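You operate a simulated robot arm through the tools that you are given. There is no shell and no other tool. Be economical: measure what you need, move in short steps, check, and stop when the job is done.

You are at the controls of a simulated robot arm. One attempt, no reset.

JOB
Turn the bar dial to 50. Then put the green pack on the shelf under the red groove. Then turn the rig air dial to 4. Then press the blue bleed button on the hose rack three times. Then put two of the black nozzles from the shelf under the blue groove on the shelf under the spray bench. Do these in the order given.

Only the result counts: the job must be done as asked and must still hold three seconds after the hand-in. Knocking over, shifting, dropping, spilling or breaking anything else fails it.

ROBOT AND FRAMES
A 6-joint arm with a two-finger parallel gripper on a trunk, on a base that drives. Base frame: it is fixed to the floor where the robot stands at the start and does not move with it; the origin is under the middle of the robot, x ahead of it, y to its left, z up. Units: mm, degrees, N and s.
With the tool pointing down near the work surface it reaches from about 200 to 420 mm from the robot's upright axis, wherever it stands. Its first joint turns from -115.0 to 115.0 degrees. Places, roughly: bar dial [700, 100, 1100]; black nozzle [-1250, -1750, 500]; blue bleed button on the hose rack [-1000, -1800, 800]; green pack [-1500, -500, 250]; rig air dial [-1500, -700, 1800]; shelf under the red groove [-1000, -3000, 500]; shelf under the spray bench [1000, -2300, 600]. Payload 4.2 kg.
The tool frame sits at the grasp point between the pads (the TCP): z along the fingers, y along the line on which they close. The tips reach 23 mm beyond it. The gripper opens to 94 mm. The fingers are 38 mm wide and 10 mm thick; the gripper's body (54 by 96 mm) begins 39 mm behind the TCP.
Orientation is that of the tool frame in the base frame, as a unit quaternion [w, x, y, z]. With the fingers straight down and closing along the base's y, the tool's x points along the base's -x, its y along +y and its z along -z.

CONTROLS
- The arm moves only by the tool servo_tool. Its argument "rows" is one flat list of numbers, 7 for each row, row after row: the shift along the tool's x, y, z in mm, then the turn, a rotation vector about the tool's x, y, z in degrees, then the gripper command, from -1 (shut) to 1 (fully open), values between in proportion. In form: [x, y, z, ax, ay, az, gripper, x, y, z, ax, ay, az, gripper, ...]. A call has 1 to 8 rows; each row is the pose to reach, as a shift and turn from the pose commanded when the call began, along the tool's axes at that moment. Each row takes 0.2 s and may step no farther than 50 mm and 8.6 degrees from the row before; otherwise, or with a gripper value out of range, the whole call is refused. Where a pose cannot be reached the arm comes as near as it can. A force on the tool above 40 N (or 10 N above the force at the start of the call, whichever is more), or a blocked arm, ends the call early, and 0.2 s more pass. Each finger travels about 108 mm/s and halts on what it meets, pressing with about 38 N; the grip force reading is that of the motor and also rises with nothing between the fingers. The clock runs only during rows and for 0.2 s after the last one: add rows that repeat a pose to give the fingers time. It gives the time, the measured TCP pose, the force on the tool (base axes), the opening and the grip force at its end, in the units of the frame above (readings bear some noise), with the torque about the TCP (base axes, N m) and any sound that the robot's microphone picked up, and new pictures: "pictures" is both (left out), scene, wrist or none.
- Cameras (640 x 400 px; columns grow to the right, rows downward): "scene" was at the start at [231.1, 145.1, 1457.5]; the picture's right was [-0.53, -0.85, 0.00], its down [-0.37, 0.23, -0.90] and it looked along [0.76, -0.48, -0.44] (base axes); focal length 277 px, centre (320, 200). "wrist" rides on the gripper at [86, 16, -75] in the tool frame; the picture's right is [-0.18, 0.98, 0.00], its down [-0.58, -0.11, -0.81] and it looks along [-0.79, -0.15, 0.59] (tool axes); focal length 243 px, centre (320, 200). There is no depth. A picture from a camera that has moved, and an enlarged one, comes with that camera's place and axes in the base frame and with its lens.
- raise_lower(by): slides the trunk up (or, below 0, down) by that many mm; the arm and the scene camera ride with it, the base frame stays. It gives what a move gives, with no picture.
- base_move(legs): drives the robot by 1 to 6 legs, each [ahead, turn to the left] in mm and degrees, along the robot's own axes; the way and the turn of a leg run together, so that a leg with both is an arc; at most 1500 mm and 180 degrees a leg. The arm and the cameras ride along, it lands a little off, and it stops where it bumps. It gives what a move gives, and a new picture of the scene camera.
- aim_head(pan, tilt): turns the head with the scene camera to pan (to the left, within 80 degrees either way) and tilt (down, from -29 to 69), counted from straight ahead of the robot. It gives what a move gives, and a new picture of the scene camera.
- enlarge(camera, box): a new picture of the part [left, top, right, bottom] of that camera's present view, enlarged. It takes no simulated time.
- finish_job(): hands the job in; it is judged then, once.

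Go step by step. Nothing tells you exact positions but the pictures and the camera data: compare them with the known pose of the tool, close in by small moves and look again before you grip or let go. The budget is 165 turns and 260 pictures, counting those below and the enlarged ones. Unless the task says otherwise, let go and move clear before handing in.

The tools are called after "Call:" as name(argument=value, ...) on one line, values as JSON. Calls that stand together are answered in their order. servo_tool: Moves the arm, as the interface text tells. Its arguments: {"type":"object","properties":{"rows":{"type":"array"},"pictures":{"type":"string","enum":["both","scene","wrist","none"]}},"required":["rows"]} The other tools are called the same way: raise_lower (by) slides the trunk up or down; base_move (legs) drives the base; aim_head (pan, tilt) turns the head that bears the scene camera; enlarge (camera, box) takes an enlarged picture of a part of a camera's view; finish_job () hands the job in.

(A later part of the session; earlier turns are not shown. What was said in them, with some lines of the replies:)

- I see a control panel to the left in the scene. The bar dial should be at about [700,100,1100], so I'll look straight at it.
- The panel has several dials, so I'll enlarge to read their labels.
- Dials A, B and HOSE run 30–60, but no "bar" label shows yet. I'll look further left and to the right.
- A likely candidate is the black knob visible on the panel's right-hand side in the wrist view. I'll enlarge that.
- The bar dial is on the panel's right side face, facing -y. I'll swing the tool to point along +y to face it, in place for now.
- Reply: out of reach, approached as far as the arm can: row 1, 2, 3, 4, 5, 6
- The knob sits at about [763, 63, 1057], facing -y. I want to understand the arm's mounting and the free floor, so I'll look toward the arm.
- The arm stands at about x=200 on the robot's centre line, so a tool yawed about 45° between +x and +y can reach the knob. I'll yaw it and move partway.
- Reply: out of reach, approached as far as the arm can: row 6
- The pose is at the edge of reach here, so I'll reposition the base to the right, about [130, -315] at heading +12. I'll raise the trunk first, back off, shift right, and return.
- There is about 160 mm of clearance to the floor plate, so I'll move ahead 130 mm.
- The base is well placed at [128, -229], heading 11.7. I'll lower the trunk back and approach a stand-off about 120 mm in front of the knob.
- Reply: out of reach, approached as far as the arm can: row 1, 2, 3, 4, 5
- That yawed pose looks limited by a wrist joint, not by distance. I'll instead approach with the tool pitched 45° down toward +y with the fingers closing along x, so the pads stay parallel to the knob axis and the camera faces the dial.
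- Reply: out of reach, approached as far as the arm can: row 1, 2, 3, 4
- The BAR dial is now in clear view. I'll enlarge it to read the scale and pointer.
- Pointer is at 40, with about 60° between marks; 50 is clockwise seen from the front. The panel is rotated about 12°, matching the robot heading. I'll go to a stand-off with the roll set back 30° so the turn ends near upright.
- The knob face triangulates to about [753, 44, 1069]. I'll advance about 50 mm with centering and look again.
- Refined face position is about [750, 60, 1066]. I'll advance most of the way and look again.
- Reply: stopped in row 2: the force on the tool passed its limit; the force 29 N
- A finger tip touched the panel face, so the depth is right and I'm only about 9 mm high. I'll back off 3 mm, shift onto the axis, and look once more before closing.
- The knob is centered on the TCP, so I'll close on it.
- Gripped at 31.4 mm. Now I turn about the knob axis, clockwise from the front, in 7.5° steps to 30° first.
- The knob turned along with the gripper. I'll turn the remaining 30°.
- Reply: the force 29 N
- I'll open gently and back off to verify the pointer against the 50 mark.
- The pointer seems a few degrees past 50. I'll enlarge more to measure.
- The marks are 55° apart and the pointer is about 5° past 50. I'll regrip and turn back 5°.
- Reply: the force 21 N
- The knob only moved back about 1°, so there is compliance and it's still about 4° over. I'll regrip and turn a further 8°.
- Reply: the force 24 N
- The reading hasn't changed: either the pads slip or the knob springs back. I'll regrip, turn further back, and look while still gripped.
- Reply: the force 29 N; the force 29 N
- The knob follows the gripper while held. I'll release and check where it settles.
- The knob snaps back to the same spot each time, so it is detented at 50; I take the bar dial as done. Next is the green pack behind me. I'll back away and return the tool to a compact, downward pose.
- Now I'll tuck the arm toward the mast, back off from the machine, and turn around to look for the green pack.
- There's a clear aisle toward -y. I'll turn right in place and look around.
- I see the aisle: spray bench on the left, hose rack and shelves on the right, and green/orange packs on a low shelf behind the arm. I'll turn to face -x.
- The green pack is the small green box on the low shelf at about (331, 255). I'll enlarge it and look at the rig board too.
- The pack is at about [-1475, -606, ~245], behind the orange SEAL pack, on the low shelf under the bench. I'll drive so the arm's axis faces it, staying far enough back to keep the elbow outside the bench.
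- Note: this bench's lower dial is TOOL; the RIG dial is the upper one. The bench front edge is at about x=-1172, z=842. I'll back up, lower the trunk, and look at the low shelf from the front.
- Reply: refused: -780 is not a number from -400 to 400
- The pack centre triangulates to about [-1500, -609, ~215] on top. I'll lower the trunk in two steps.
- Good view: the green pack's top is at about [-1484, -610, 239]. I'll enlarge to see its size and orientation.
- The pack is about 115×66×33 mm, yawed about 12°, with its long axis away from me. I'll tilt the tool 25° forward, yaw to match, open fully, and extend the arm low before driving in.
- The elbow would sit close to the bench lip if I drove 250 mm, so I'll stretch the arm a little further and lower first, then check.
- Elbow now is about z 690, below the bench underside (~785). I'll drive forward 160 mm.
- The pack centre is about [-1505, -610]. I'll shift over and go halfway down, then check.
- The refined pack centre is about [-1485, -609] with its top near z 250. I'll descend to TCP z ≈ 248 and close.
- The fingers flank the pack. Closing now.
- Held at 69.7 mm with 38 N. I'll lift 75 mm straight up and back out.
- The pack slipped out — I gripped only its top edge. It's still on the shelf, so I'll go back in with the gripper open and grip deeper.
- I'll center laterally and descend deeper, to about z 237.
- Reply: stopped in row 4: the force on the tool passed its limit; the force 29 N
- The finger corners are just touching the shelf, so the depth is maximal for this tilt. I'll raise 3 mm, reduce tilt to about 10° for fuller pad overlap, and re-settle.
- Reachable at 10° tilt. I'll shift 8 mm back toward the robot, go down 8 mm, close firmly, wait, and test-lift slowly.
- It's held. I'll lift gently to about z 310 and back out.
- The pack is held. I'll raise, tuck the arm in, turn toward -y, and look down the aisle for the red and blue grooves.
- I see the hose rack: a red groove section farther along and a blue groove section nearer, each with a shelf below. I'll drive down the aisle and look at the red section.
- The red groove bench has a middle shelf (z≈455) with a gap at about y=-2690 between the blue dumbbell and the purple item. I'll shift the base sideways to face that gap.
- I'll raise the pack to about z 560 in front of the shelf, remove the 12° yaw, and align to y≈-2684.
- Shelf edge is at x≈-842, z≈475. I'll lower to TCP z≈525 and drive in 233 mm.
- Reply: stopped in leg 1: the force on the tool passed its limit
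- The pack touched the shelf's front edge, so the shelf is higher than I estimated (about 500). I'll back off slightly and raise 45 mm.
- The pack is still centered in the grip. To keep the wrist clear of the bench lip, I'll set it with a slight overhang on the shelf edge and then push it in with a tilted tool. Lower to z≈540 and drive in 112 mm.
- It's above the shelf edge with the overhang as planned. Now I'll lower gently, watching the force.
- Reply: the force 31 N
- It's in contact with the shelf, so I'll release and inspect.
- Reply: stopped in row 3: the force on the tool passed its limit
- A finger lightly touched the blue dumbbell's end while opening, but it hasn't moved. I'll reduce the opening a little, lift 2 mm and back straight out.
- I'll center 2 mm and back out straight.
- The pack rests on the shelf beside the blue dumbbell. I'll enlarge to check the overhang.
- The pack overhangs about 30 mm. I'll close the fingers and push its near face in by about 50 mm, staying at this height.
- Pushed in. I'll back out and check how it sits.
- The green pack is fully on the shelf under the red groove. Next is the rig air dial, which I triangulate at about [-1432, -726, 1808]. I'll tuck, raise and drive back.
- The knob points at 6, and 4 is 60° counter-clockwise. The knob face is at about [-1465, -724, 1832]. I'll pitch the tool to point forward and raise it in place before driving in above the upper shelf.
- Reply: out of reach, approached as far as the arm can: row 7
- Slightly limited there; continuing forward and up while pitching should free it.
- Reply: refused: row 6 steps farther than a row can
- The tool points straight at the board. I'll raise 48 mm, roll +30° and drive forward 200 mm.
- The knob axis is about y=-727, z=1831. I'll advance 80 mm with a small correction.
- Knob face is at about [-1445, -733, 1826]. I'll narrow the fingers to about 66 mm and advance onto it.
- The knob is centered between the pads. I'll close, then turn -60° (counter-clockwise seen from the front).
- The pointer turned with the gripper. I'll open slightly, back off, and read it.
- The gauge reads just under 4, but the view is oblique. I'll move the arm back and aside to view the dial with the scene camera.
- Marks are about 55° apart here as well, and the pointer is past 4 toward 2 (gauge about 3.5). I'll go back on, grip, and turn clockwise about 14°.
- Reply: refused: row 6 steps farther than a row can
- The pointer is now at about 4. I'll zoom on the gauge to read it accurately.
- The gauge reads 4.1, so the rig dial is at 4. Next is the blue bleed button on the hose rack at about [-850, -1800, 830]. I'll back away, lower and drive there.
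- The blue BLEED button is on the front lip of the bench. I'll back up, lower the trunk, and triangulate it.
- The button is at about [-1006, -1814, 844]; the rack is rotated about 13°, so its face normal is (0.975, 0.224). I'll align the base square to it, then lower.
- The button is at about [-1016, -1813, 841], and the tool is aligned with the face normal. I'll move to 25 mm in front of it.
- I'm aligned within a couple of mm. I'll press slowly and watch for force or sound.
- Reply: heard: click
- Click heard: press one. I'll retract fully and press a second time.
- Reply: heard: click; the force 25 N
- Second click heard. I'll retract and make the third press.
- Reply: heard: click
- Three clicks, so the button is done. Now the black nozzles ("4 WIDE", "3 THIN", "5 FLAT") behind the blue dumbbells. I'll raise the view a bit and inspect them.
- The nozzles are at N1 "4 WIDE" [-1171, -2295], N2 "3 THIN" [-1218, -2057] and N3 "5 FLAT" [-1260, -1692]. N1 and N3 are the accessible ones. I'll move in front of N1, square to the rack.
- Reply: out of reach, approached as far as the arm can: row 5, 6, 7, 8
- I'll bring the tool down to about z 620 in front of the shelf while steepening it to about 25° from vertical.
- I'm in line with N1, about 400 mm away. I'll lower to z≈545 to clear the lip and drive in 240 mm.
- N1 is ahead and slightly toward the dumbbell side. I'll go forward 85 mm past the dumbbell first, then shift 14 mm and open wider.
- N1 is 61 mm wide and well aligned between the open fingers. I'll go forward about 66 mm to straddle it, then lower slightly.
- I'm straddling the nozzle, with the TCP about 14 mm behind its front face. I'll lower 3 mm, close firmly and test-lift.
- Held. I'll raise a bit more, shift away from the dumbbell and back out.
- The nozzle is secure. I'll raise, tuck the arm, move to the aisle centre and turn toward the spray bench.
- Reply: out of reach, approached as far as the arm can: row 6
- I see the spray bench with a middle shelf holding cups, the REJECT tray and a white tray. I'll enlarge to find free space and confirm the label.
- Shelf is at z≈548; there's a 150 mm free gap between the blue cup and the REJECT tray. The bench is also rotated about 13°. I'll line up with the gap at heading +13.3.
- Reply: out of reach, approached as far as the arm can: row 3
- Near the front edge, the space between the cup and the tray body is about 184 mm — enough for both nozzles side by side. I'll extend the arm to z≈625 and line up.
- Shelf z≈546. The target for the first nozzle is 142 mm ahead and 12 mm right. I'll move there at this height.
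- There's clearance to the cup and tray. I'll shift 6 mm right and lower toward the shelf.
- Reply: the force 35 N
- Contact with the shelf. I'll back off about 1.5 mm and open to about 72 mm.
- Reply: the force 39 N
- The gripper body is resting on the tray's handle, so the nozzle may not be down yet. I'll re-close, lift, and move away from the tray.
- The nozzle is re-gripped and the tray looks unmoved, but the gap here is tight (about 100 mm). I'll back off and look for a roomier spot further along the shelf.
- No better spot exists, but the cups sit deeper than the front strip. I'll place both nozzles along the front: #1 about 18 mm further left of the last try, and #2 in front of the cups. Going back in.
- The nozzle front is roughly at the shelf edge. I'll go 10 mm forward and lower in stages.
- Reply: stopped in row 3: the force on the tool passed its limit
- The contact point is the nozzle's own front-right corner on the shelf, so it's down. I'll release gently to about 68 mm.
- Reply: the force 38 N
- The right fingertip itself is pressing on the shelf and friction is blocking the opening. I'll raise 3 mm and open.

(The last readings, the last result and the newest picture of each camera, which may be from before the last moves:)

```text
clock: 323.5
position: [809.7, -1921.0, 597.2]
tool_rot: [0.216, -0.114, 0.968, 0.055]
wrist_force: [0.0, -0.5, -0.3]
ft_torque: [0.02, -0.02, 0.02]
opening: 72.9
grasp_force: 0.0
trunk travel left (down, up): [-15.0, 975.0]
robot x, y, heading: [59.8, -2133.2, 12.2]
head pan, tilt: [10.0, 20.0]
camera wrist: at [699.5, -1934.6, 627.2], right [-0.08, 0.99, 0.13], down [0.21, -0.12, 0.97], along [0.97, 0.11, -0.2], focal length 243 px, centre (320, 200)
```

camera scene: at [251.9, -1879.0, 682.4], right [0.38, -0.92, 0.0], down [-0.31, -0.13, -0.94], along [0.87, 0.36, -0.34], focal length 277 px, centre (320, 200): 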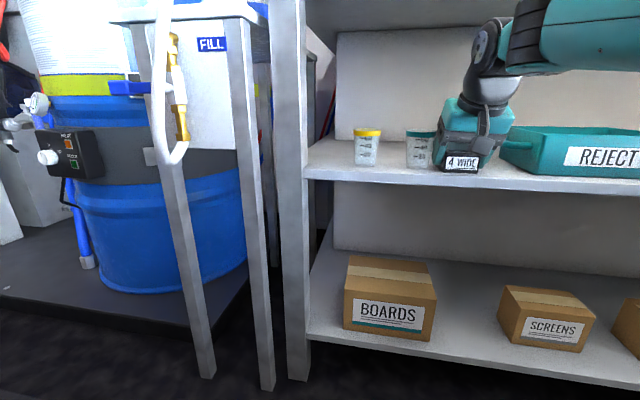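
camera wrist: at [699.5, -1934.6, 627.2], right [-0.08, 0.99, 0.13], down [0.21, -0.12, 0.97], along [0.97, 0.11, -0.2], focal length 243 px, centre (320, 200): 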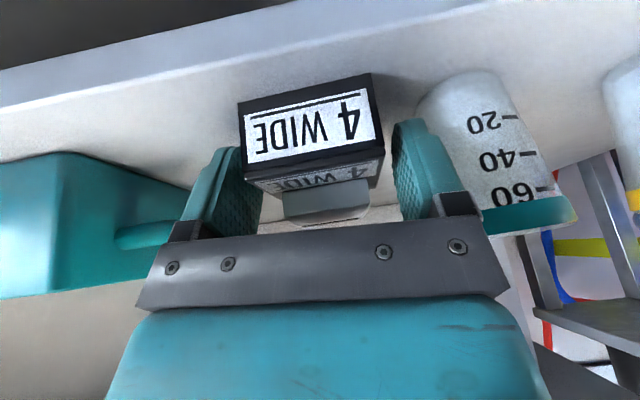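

Released. I'll center slightly and back straight out.

Call:
servo_tool(rows=[-4, -2, -9, 0, 0, 0, 0.55, 20, -2, -18, 0, 0, 0, 0.55, 55, -2, -35, 0, 0, 0, 0.55, 90, -2, -50, 0, 0, 0, 0.55], pictures="both")

```text
clock: 324.5
position: [709.2, -1948.4, 600.2]
tool_rot: [0.217, -0.115, 0.968, 0.055]
wrist_force: [0.2, 1.0, -0.6]
ft_torque: [0.01, -0.01, 0.0]
opening: 73.0
grasp_force: 0.1
trunk travel left (down, up): [-15.0, 975.0]
robot x, y, heading: [60.3, -2137.0, 12.4]
head pan, tilt: [10.0, 20.0]
camera scene: at [252.9, -1879.0, 681.9], right [0.38, -0.92, 0.0], down [-0.32, -0.13, -0.94], along [0.87, 0.36, -0.34], focal length 277 px, centre (320, 200)
camera wrist: at [599.8, -1961.7, 631.5], right [-0.08, 0.99, 0.14], down [0.21, -0.12, 0.97], along [0.97, 0.11, -0.2], focal length 243 px, centre (320, 200)
```

scene: 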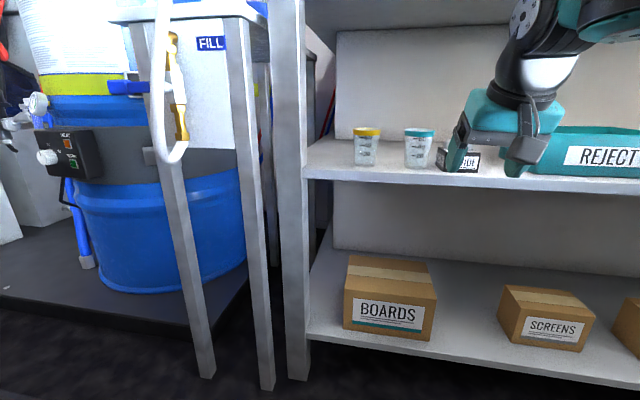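
wrist: 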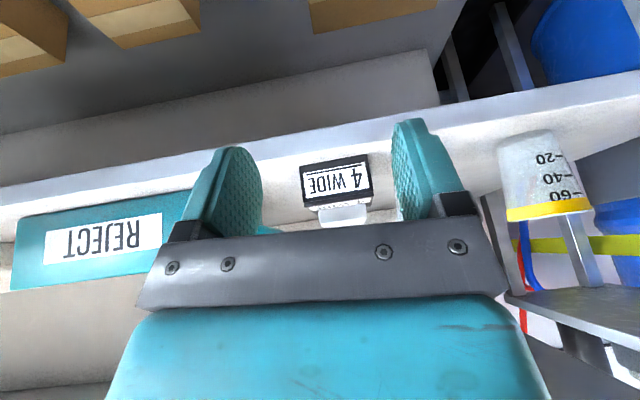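

Nozzle 1 is standing on the spray bench shelf. Now for nozzle N3 ("5 FLAT"). I'll back off, drive to face it and re-centre the arm.

Call:
base_move(legs=[[-250, 0], [0, 83.2], [732, 0], [0, 97]])

Call:
servo_tool(rows=[0, -20, 0, 0, 0, 0, 0, 0, -44, 0, 0, 0, 0, -0.6, 0, -44, 0, 0, 0, 0, -0.6], pictures="both")

```text
clock: 337.6
position: [-906.6, -1628.2, 600.9]
tool_rot: [0.054, 0.969, 0.107, -0.217]
wrist_force: [0.8, -0.4, 0.2]
ft_torque: [-0.02, -0.02, 0.01]
opening: 72.9
grasp_force: 0.0
trunk travel left (down, up): [-15.0, 975.0]
robot x, y, heading: [-251.7, -1453.3, -168.7]
head pan, tilt: [10.0, 20.0]
camera scene: at [-449.5, -1709.1, 681.9], right [-0.36, 0.93, 0.0], down [0.32, 0.12, -0.94], along [-0.88, -0.34, -0.34], focal length 277 px, centre (320, 200)
```

scene: 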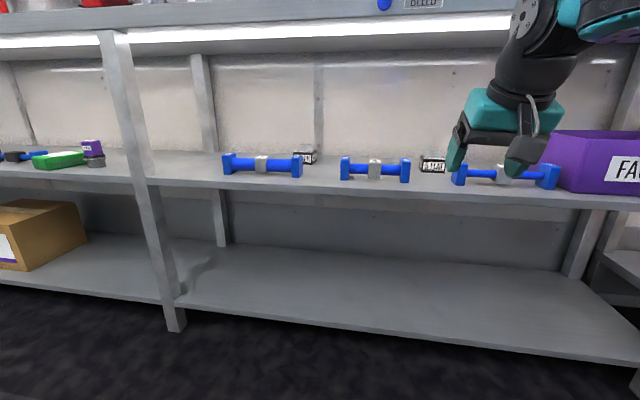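

```text
clock: 338.4
position: [-916.8, -1587.7, 600.3]
tool_rot: [0.053, 0.969, 0.107, -0.217]
wrist_force: [-0.2, 0.0, -0.1]
ft_torque: [-0.03, 0.0, 0.02]
opening: 18.9
grasp_force: 0.1
trunk travel left (down, up): [-15.0, 975.0]
robot x, y, heading: [-256.0, -1457.1, -168.8]
head pan, tilt: [10.0, 20.0]
camera scene: at [-449.4, -1709.1, 681.9], right [-0.36, 0.93, 0.0], down [0.32, 0.12, -0.94], along [-0.88, -0.34, -0.34], focal length 277 px, centre (320, 200)
camera wrist: at [-805.8, -1576.7, 630.4], right [0.06, -0.99, 0.14], down [-0.21, 0.12, 0.97], along [-0.98, -0.09, -0.2], focal length 243 px, centre (320, 200)
```

scene: 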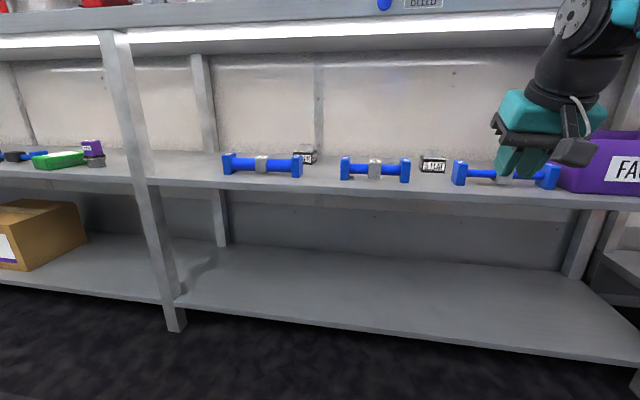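
wrist: 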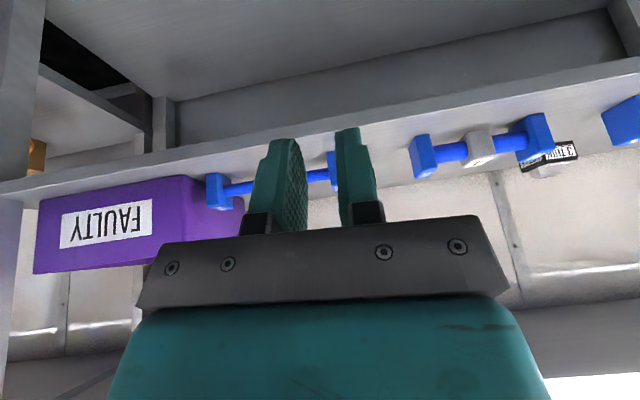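

N3 is 351 mm ahead and 34 mm to the tool's +y side. I'll align, lower to z 545, and drive 200 mm with the fingers nearly closed.

Call:
servo_tool(rows=[8, 12, 17, 0, 0, 0, -0.6, 16, 24, 34, 0, 0, 0, -0.6, 23, 34, 50, 0, 0, 0, -0.6], pictures="none")

Call:
base_move(legs=[[200, 0]])

Call:
servo_tool(rows=[0, 0, 0, 0, 0, 0, -0.6], pictures="wrist")

```text
clock: 339.2
position: [-909.3, -1624.6, 548.0]
tool_rot: [0.053, 0.969, 0.105, -0.217]
wrist_force: [0.3, 0.6, -0.1]
ft_torque: [0.03, 0.04, 0.01]
opening: 18.8
grasp_force: 0.1
trunk travel left (down, up): [-15.0, 975.0]
robot x, y, heading: [-250.2, -1454.2, -168.8]
head pan, tilt: [10.0, 20.0]
```

```text
clock: 340.8
position: [-1103.8, -1667.9, 547.7]
tool_rot: [0.054, 0.968, 0.11, -0.217]
wrist_force: [0.2, 0.0, 0.4]
ft_torque: [0.02, -0.01, 0.02]
opening: 18.7
grasp_force: 0.1
trunk travel left (down, up): [-15.0, 975.0]
robot x, y, heading: [-447.3, -1495.1, -168.1]
head pan, tilt: [10.0, 20.0]
camera scene: at [-642.7, -1749.4, 681.9], right [-0.37, 0.93, 0.0], down [0.32, 0.13, -0.94], along [-0.87, -0.35, -0.34], focal length 277 px, centre (320, 200)
```

scene: 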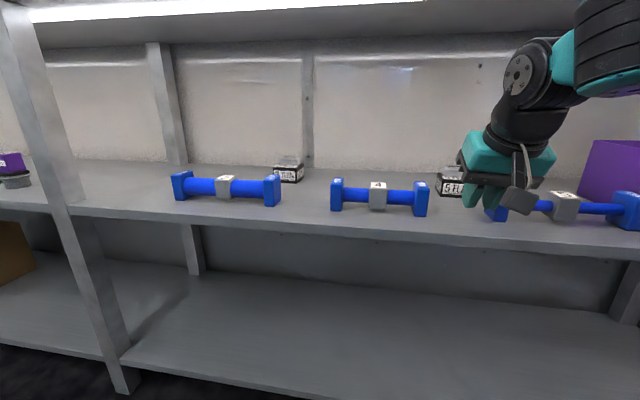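

```text
clock: 341.1
position: [-1101.9, -1666.9, 547.6]
tool_rot: [0.054, 0.969, 0.109, -0.217]
wrist_force: [0.6, 0.7, -0.3]
ft_torque: [-0.01, 0.0, 0.01]
opening: 18.6
grasp_force: 0.0
trunk travel left (down, up): [-15.0, 975.0]
robot x, y, heading: [-449.0, -1490.1, -168.5]
head pan, tilt: [10.0, 20.0]
camera wrist: at [-991.7, -1655.3, 578.6], right [0.07, -0.99, 0.14], down [-0.21, 0.12, 0.97], along [-0.98, -0.09, -0.2], focal length 243 px, centre (320, 200)
```

wrist: 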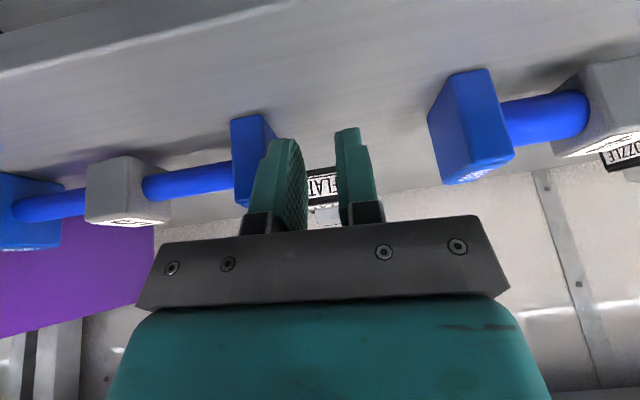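

N3 is straight ahead. I'll pass between the dumbbell ends shifted 8 mm, then open once past them.

Call:
servo_tool(rows=[0, 8, 0, 0, 0, 0, -1, -41, 8, 19, 0, 0, 0, -1, -84, 8, 39, 0, 0, 0, -1, -84, 0, 39, 0, 0, 0, 0, -84, 0, 39, 0, 0, 0, 0.6, -84, 0, 39, 0, 0, 0, 0.85, -84, 0, 39, 0, 0, 0, 0.85], pictures="wrist")

```text
clock: 342.8
position: [-1191.5, -1688.8, 551.7]
tool_rot: [0.054, 0.969, 0.109, -0.217]
wrist_force: [-0.5, -0.6, 0.2]
ft_torque: [0.0, -0.04, 0.04]
opening: 86.8
grasp_force: 0.0
trunk travel left (down, up): [-15.0, 975.0]
robot x, y, heading: [-449.3, -1493.8, -168.1]
head pan, tilt: [10.0, 20.0]
camera wrist: at [-1080.6, -1678.0, 582.2], right [0.07, -0.99, 0.14], down [-0.21, 0.12, 0.97], along [-0.98, -0.09, -0.2], focal length 243 px, centre (320, 200)
```

wrist: 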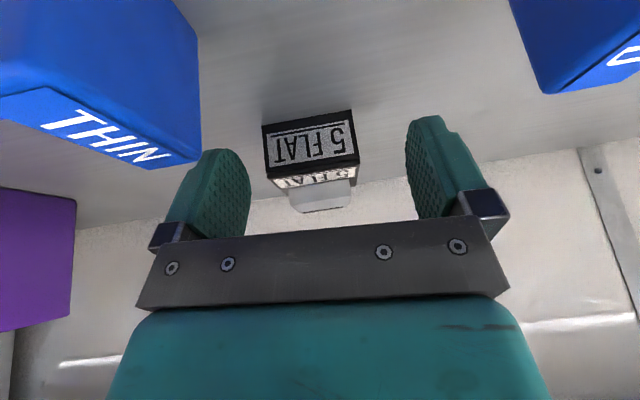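

Past the dumbbells. N3 is 12 mm to the left, so I'll shift, advance 53 mm and lower.

Call:
servo_tool(rows=[0, -6, 0, 0, 0, 0, 0.85, 0, -12, 0, 0, 0, 0, 0.85, -24, -12, 11, 0, 0, 0, 0.85, -48, -12, 22, 0, 0, 0, 0.85, -45, -12, 31, 0, 0, 0, 0.85, -45, -12, 31, 0, 0, 0, 0.85], pictures="wrist")

```text
clock: 344.1
position: [-1247.1, -1691.8, 540.9]
tool_rot: [0.054, 0.968, 0.11, -0.217]
wrist_force: [-0.4, -1.3, -0.7]
ft_torque: [-0.01, -0.01, 0.0]
opening: 87.0
grasp_force: 0.1
trunk travel left (down, up): [-15.0, 975.0]
robot x, y, heading: [-447.8, -1490.0, -168.4]
head pan, tilt: [10.0, 20.0]
camera wrist: at [-1136.4, -1679.3, 571.0], right [0.07, -0.99, 0.14], down [-0.21, 0.12, 0.97], along [-0.98, -0.09, -0.2], focal length 243 px, centre (320, 200)
```

wrist: 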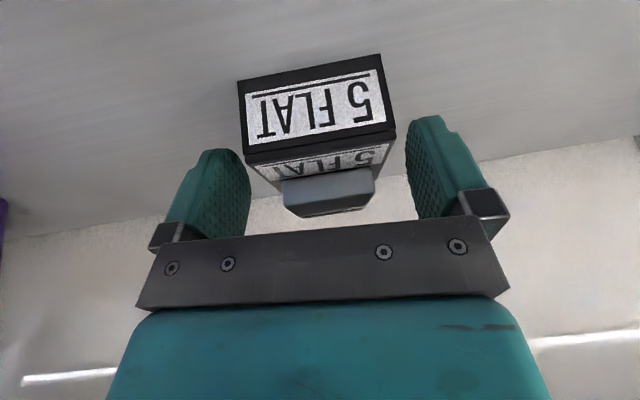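

Nicely straddled, like N1. I'll lower 5 mm, close firmly and test-lift.

Call:
servo_tool(rows=[2.3, 0, 5, 0, 0, 0, 0.85, 2.3, 0, 5, 0, 0, 0, 0.2, 2.3, 0, 5, 0, 0, 0, -0.5, 2.3, 0, 5, 0, 0, 0, -1, 2.3, 0, 5, 0, 0, 0, -1], pictures="none")

Call:
servo_tool(rows=[-1, 0, -3, 0, 0, 0, -1, -3, 0, -6, 0, 0, 0, -1, -5, 0, -11, 0, 0, 0, -1, -9, 0, -19, 0, 0, 0, -1], pictures="wrist")

```text
clock: 345.4
position: [-1247.5, -1692.2, 533.7]
tool_rot: [0.054, 0.968, 0.109, -0.218]
wrist_force: [-0.4, -0.5, 3.9]
ft_torque: [0.06, 0.21, 0.08]
opening: 57.6
grasp_force: 38.2
trunk travel left (down, up): [-15.0, 975.0]
robot x, y, heading: [-448.1, -1491.8, -168.5]
head pan, tilt: [10.0, 20.0]
```

```text
clock: 346.4
position: [-1247.5, -1689.7, 553.8]
tool_rot: [0.054, 0.968, 0.109, -0.218]
wrist_force: [-0.5, 0.2, -1.8]
ft_torque: [0.02, -0.03, -0.01]
opening: 57.7
grasp_force: 37.9
trunk travel left (down, up): [-15.0, 975.0]
robot x, y, heading: [-450.5, -1493.4, -168.2]
head pan, tilt: [10.0, 20.0]
camera wrist: at [-1136.3, -1678.0, 585.4], right [0.07, -0.99, 0.14], down [-0.21, 0.12, 0.97], along [-0.98, -0.09, -0.2], focal length 243 px, centre (320, 200)
```

wrist: 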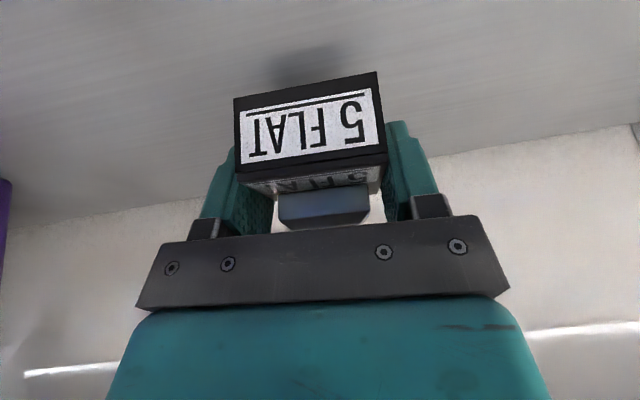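

Held. To clear the dumbbell tops without hitting the bench lip, I'll pitch the tool 25° while raising to about z 600, then back out.

Call:
servo_tool(rows=[-5, 0, -11, 0, -8, 0, -1, -11, 0, -22, 0, -16, 0, -1, -16, 0, -33, 0, -24, 0, -1, -21, 0, -43, 0, -25, 0, -1, -21, 0, -43, 0, -25, 0, -1], pictures="both")

```text
clock: 347.6
position: [-1248.6, -1685.1, 601.1]
tool_rot: [0.076, 0.899, 0.094, -0.422]
wrist_force: [1.3, 0.1, -1.4]
ft_torque: [0.01, -0.02, 0.02]
opening: 57.9
grasp_force: 38.1
trunk travel left (down, up): [-15.0, 975.0]
robot x, y, heading: [-451.1, -1488.7, -168.2]
head pan, tilt: [10.0, 20.0]
camera scene: at [-642.8, -1749.4, 681.9], right [-0.37, 0.93, 0.0], down [0.32, 0.13, -0.94], along [-0.87, -0.35, -0.34], focal length 277 px, centre (320, 200)
camera wrist: at [-1134.3, -1676.1, 583.8], right [0.11, -0.97, 0.2], down [0.21, 0.22, 0.95], along [-0.97, -0.07, 0.23], focal length 243 px, centre (320, 200)
```

scene: 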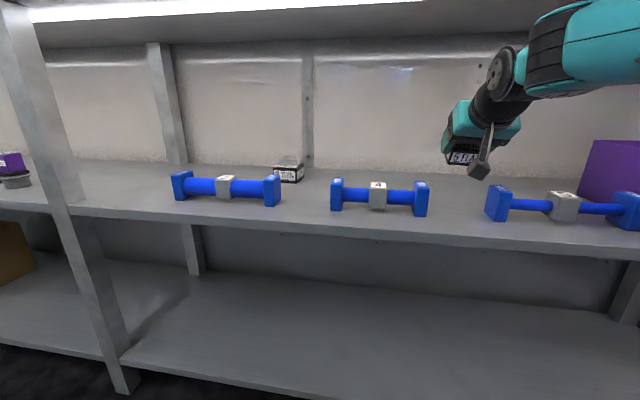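
wrist: 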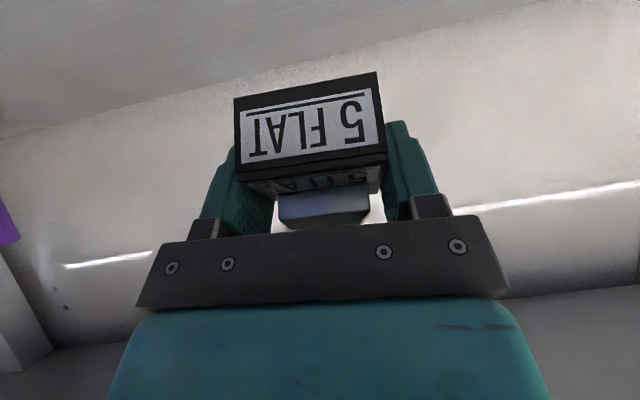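

Clear above the dumbbells. I'll back out, restore the pitch, tuck in a bit, and drive to the spray bench again.

Call:
base_move(legs=[[-470, 0]])

Call:
servo_tool(rows=[25, 0, -28, 0, 8, 0, -1, 50, 0, -56, 0, 16, 0, -1, 75, 0, -84, 0, 24, 0, -1, 90, 0, -100, 0, 25, 0, -1], pictures="none")

Call:
base_move(legs=[[0, 78], [650, 0], [0, 103]])

```text
clock: 350.3
position: [-796.9, -1590.9, 603.3]
tool_rot: [0.075, 0.899, 0.093, -0.421]
wrist_force: [0.1, 0.1, 0.2]
ft_torque: [0.02, 0.04, -0.02]
opening: 57.5
grasp_force: 38.3
trunk travel left (down, up): [-15.0, 975.0]
robot x, y, heading: [4.0, -1400.6, -168.8]
head pan, tilt: [10.0, 20.0]
camera scene: at [-191.9, -1656.9, 681.9], right [-0.37, 0.93, 0.0], down [0.32, 0.12, -0.94], along [-0.87, -0.34, -0.34], focal length 277 px, centre (320, 200)
```

scene: 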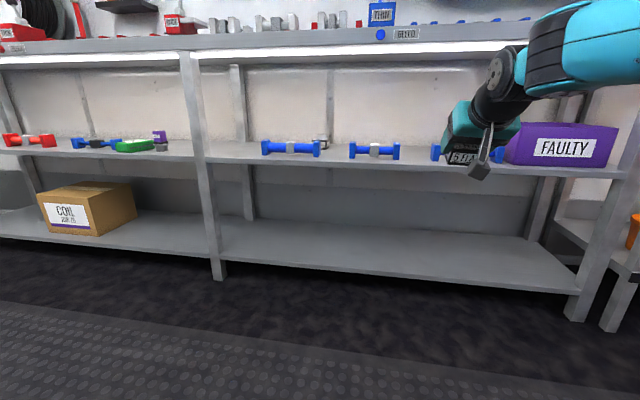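

```text
clock: 351.3
position: [-664.2, -1560.7, 596.2]
tool_rot: [0.054, 0.969, 0.108, -0.216]
wrist_force: [-0.4, 0.1, 0.0]
ft_torque: [0.01, 0.0, 0.02]
opening: 57.5
grasp_force: 37.8
trunk travel left (down, up): [-15.0, 975.0]
robot x, y, heading: [5.3, -1402.7, -168.5]
head pan, tilt: [10.0, 20.0]
```

```text
clock: 362.5
position: [663.4, -1887.4, 596.4]
tool_rot: [0.217, -0.103, 0.969, 0.052]
wrist_force: [0.2, 0.2, -1.0]
ft_torque: [0.01, 0.06, 0.01]
opening: 57.6
grasp_force: 38.5
trunk travel left (down, up): [-15.0, 975.0]
robot x, y, heading: [-5.3, -2039.4, 10.7]
head pan, tilt: [10.0, 20.0]
camera scene: at [194.8, -1787.8, 681.9], right [0.36, -0.93, 0.0], down [-0.32, -0.12, -0.94], along [0.88, 0.34, -0.34], focal length 277 px, centre (320, 200)
```

scene: 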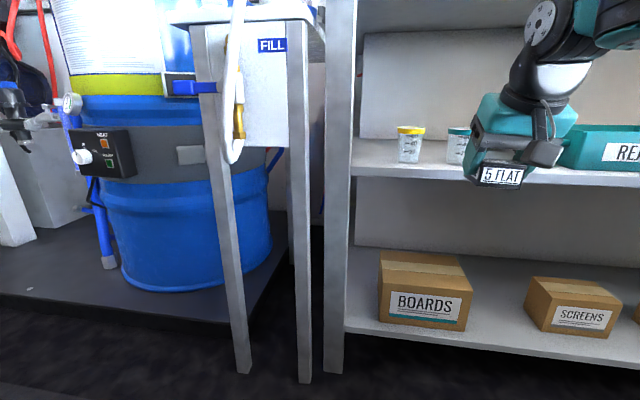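

I'm lined up. I'll turn 2° more, raise 20 mm and advance to in front of the blue cup, then check the view.

Call:
base_move(legs=[[0, 2.2]])

Call:
servo_tool(rows=[-9, 0, -18, 0, 0, 0, -1, -40, 0, -3, 0, 0, 0, -1, -75, 0, 13, 0, 0, 0, -1, -100, 0, 24, 0, 0, 0, -1], pictures="both")

```text
clock: 363.3
position: [658.2, -1861.2, 596.2]
tool_rot: [0.216, -0.122, 0.967, 0.056]
wrist_force: [0.0, 0.3, -1.1]
ft_torque: [-0.01, 0.02, -0.01]
opening: 57.9
grasp_force: 38.1
trunk travel left (down, up): [-15.0, 975.0]
robot x, y, heading: [-6.4, -2039.8, 13.4]
head pan, tilt: [10.0, 20.0]
camera scene: at [184.7, -1780.2, 681.9], right [0.39, -0.92, 0.0], down [-0.31, -0.13, -0.94], along [0.86, 0.37, -0.34], focal length 277 px, centre (320, 200)
```

scene: 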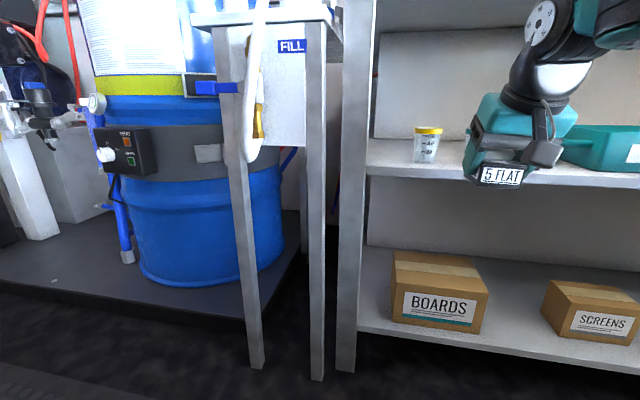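

```text
clock: 364.3
position: [756.9, -1835.8, 617.0]
tool_rot: [0.216, -0.123, 0.967, 0.057]
wrist_force: [-0.3, 0.3, -1.2]
ft_torque: [0.02, -0.01, -0.02]
opening: 57.8
grasp_force: 38.4
trunk travel left (down, up): [-15.0, 975.0]
robot x, y, heading: [-3.9, -2040.2, 13.5]
head pan, tilt: [10.0, 20.0]
camera scene: at [184.6, -1780.2, 682.0], right [0.39, -0.92, 0.0], down [-0.31, -0.13, -0.94], along [0.86, 0.37, -0.34], focal length 277 px, centre (320, 200)
camera wrist: at [646.3, -1850.0, 647.4], right [-0.09, 0.99, 0.14], down [0.21, -0.11, 0.97], along [0.97, 0.12, -0.2], focal length 243 px, centre (320, 200)
```

scene: 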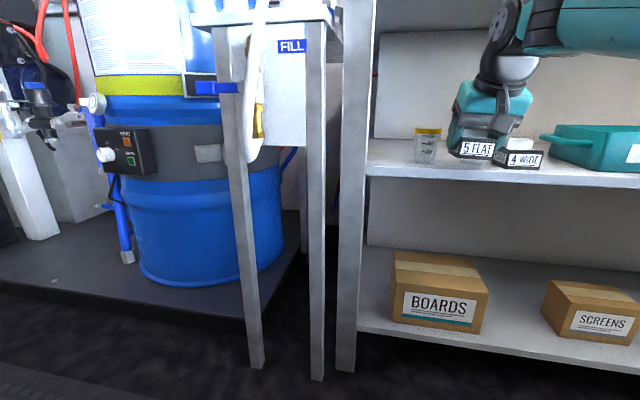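
wrist: 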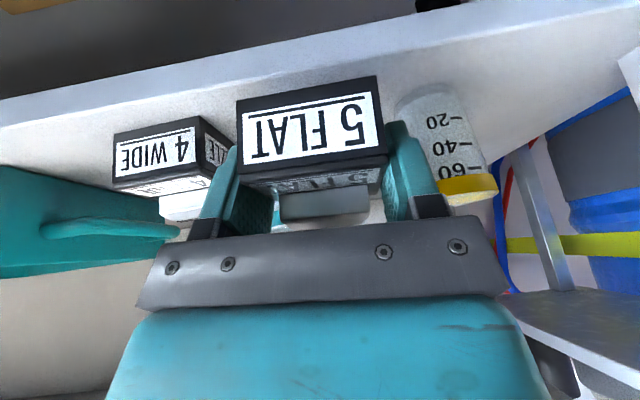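

The cups are close to the edge, so there is no room in front of them. Better: use the proven lane of nozzle 1 — push nozzle 1 straight back about 45 mm with nozzle 2, then set nozzle 2 down in front of it. First I'll move over and line up with it.

Call:
servo_tool(rows=[39, 0, -18, 0, 0, 0, -1, 39, -48, -18, 0, 0, 0, -1, 39, -95.6, -18, 0, 0, 0, -1, 46, -95.6, -2, 0, 0, 0, -1, 46, -95.6, -2, 0, 0, 0, -1], pictures="both")

```text
clock: 365.5
position: [739.0, -1935.9, 595.2]
tool_rot: [0.218, -0.122, 0.967, 0.057]
wrist_force: [2.1, 0.8, 7.5]
ft_torque: [-0.14, -0.34, 0.06]
opening: 57.7
grasp_force: 37.5
trunk travel left (down, up): [-15.0, 975.0]
robot x, y, heading: [-3.2, -2041.5, 13.3]
head pan, tilt: [10.0, 20.0]
camera scene: at [184.5, -1780.2, 682.1], right [0.39, -0.92, 0.0], down [-0.31, -0.13, -0.94], along [0.86, 0.37, -0.34], focal length 277 px, centre (320, 200)
camera wrist: at [629.1, -1952.0, 624.8], right [-0.1, 0.99, 0.14], down [0.21, -0.11, 0.97], along [0.97, 0.12, -0.2], focal length 243 px, centre (320, 200)
```

scene: 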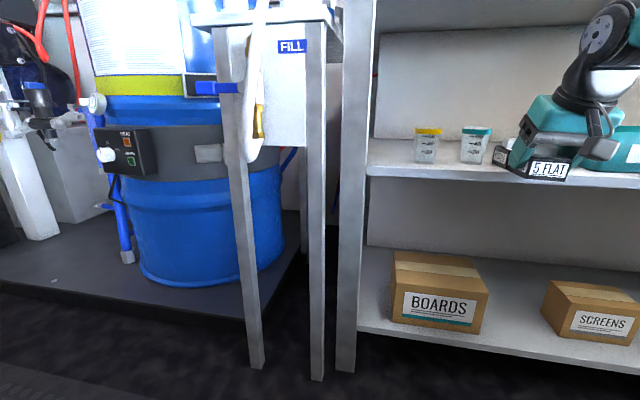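
wrist: 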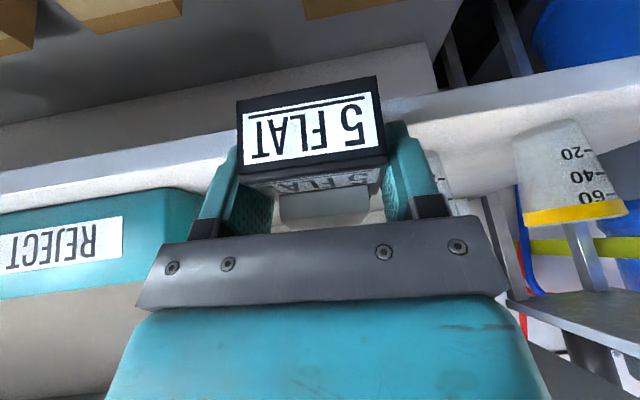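

The back edge of nozzle 2 just touches the shelf. I'll raise 3 mm and push forward 55 mm slowly.

Call:
servo_tool(rows=[-1.5, 0, -3, 0, 0, 0, -1, -15, 0, 3, 0, 0, 0, -1, -27, 0, 9, 0, 0, 0, -1, -39, 0, 15, 0, 0, 0, -1, -51, 0, 21, 0, 0, 0, -1, -51, 0, 21, 0, 0, 0, -1], pictures="both")

```text
clock: 366.9
position: [792.8, -1924.9, 596.4]
tool_rot: [0.217, -0.122, 0.967, 0.056]
wrist_force: [-0.4, 0.1, -1.2]
ft_torque: [-0.03, 0.02, -0.01]
opening: 57.9
grasp_force: 37.9
trunk travel left (down, up): [-15.0, 975.0]
robot x, y, heading: [-4.1, -2039.7, 13.6]
head pan, tilt: [10.0, 20.0]
camera scene: at [184.7, -1780.2, 681.9], right [0.39, -0.92, 0.0], down [-0.31, -0.13, -0.94], along [0.86, 0.37, -0.34], focal length 277 px, centre (320, 200)
camera wrist: at [682.4, -1940.0, 626.7], right [-0.09, 0.99, 0.14], down [0.21, -0.11, 0.97], along [0.97, 0.12, -0.2], focal length 243 px, centre (320, 200)
```

scene: 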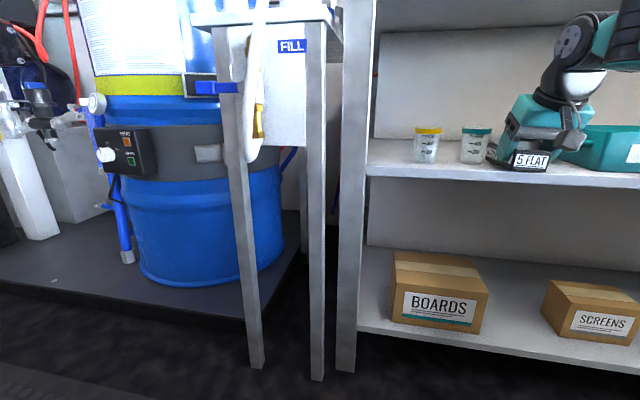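
wrist: 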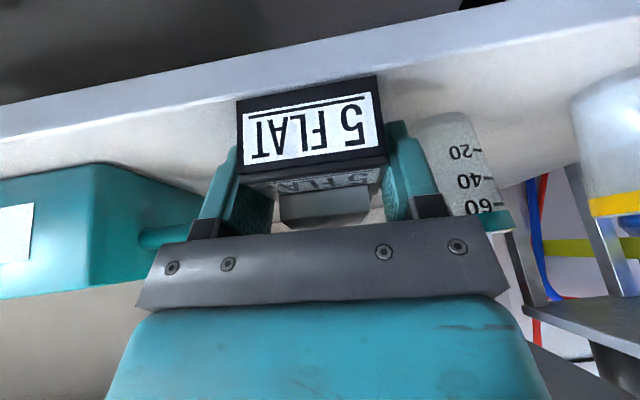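

Call:
enlarge(camera="scene", box=[400, 100, 580, 200])

```text
3.56 times, centred on (490, 150) of scene
camera zoom: at [184.7, -1780.2, 681.9], right [0.39, -0.92, 0.0], down [-0.31, -0.13, -0.94], along [0.86, 0.37, -0.34], focal length 984 px, centre (-284, 378)
```

zoom: 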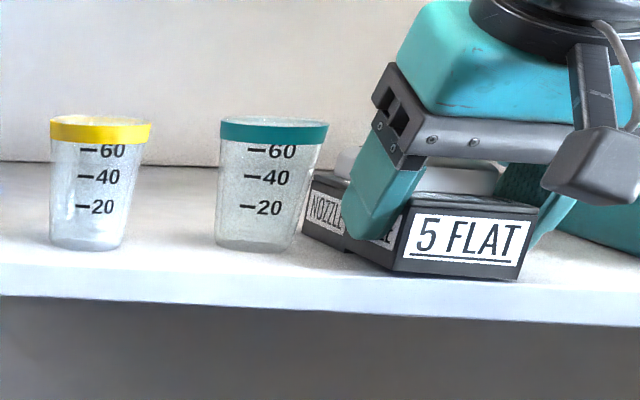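

Nozzle 1 was pushed back and the cups are untouched. I'll lower 3 mm and release with a small lift, as before.

Call:
servo_tool(rows=[1.3, 0, 2.8, 0, 0, 0, -1, 1.8, 0, 4, 0, 0, 0, -1, 1.8, 0, 4, 0, 0, 0, -0.2, 0.5, 0, 1, 0, 0, 0, 0.3, -1.3, 0, -3, 0, 0, 0, 0.45, -1.3, 0, -3, 0, 0, 0, 0.5], pictures="wrist")

```text
clock: 368.3
position: [790.5, -1923.5, 600.2]
tool_rot: [0.214, -0.121, 0.968, 0.056]
wrist_force: [0.5, -0.3, 0.6]
ft_torque: [0.0, -0.04, -0.03]
opening: 70.4
grasp_force: 0.0
trunk travel left (down, up): [-15.0, 975.0]
robot x, y, heading: [-3.7, -2040.3, 13.0]
head pan, tilt: [10.0, 20.0]
camera wrist: at [681.5, -1938.6, 631.1], right [-0.09, 0.99, 0.14], down [0.21, -0.11, 0.97], along [0.97, 0.12, -0.2], focal length 243 px, centre (320, 200)
```

wrist: 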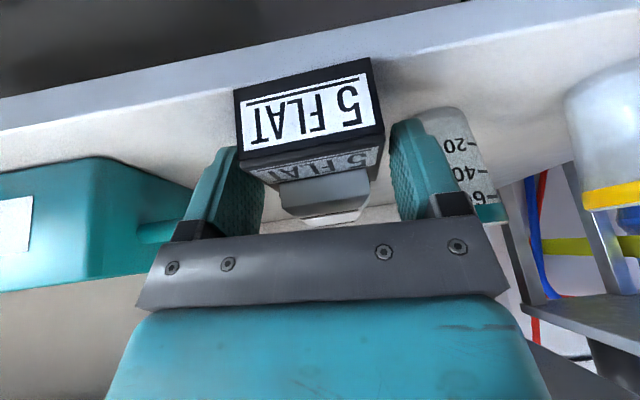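

Released. I'll center and back straight out.

Call:
servo_tool(rows=[-2, -3, -5, 0, 0, 0, 0.5, 22, -3, -17, 0, 0, 0, 0.5, 57, -3, -34, 0, 0, 0, 0.5, 92, -3, -50, 0, 0, 0, 0.5], pictures="none")

Call:
base_move(legs=[[-150, 0]])

Call:
enlarge(camera="scene", box=[340, 110, 600, 220])

```text
clock: 369.3
position: [688.7, -1955.6, 602.9]
tool_rot: [0.216, -0.121, 0.967, 0.056]
wrist_force: [-0.4, 0.6, 0.5]
ft_torque: [0.01, 0.04, -0.01]
opening: 70.4
grasp_force: 0.1
trunk travel left (down, up): [-15.0, 975.0]
robot x, y, heading: [-7.2, -2041.9, 13.2]
head pan, tilt: [10.0, 20.0]
```

```text
clock: 370.7
position: [543.9, -1988.0, 603.6]
tool_rot: [0.216, -0.123, 0.967, 0.057]
wrist_force: [-0.7, -0.1, -0.3]
ft_torque: [-0.03, -0.05, 0.02]
opening: 70.7
grasp_force: 0.0
trunk travel left (down, up): [-15.0, 975.0]
robot x, y, heading: [-152.0, -2072.2, 13.3]
head pan, tilt: [10.0, 20.0]
camera scene: at [38.4, -1814.0, 681.9], right [0.4, -0.92, 0.0], down [-0.31, -0.14, -0.94], along [0.86, 0.37, -0.34], focal length 277 px, centre (320, 200)
```

scene: 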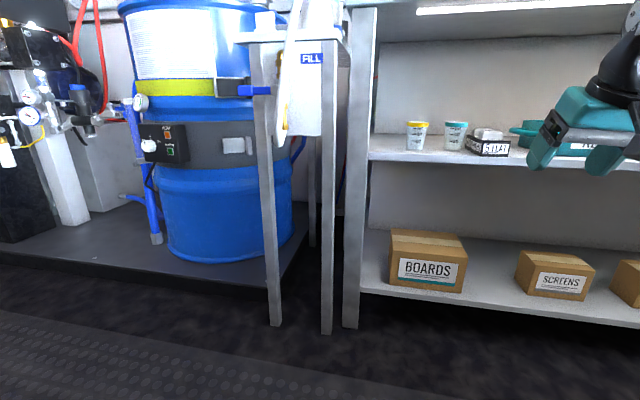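

```text
2.46 times, centred on (470, 165) of scene
camera zoom: at [38.4, -1814.0, 681.9], right [0.4, -0.92, 0.0], down [-0.31, -0.14, -0.94], along [0.86, 0.37, -0.34], focal length 681 px, centre (-49, 286)
```

zoom: 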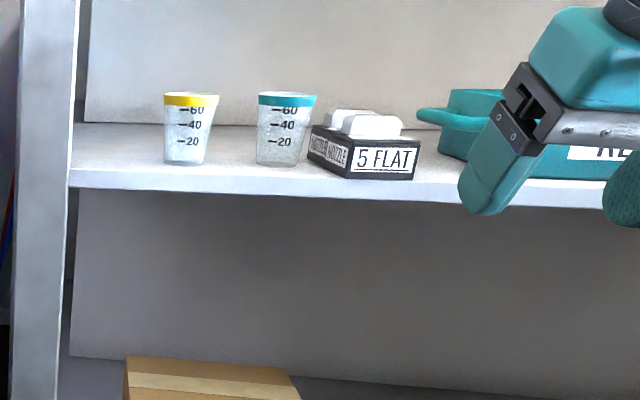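

Both nozzles now stand on the shelf under the spray bench, the cups and tray are undisturbed, and the gripper is clear. All five steps are done, so I'm handing in.

Call:
finish_job()

```text
The job is handed in.
```

I did all five steps in the order given and handed the job in.

- **Bar dial:** set to 50. The pointer sits about 4–5° past the 50 mark. I tried turning it back, but it settled at the same spot each time, so I took that as its notch.
- **Green pack:** on the shelf under the red groove. It slipped from the gripper on the first try without leaving its shelf.
- **Rig air dial:** set to 4; its gauge read about 4.1.
- **Blue bleed button:** pressed three times, with a click heard each time.
- **Black nozzles:** "4 WIDE" and "5 FLAT" are on the shelf under the spray bench, one behind the other.

A finger lightly touched a blue dumbbell while I was placing the pack, but it did not appear to move.
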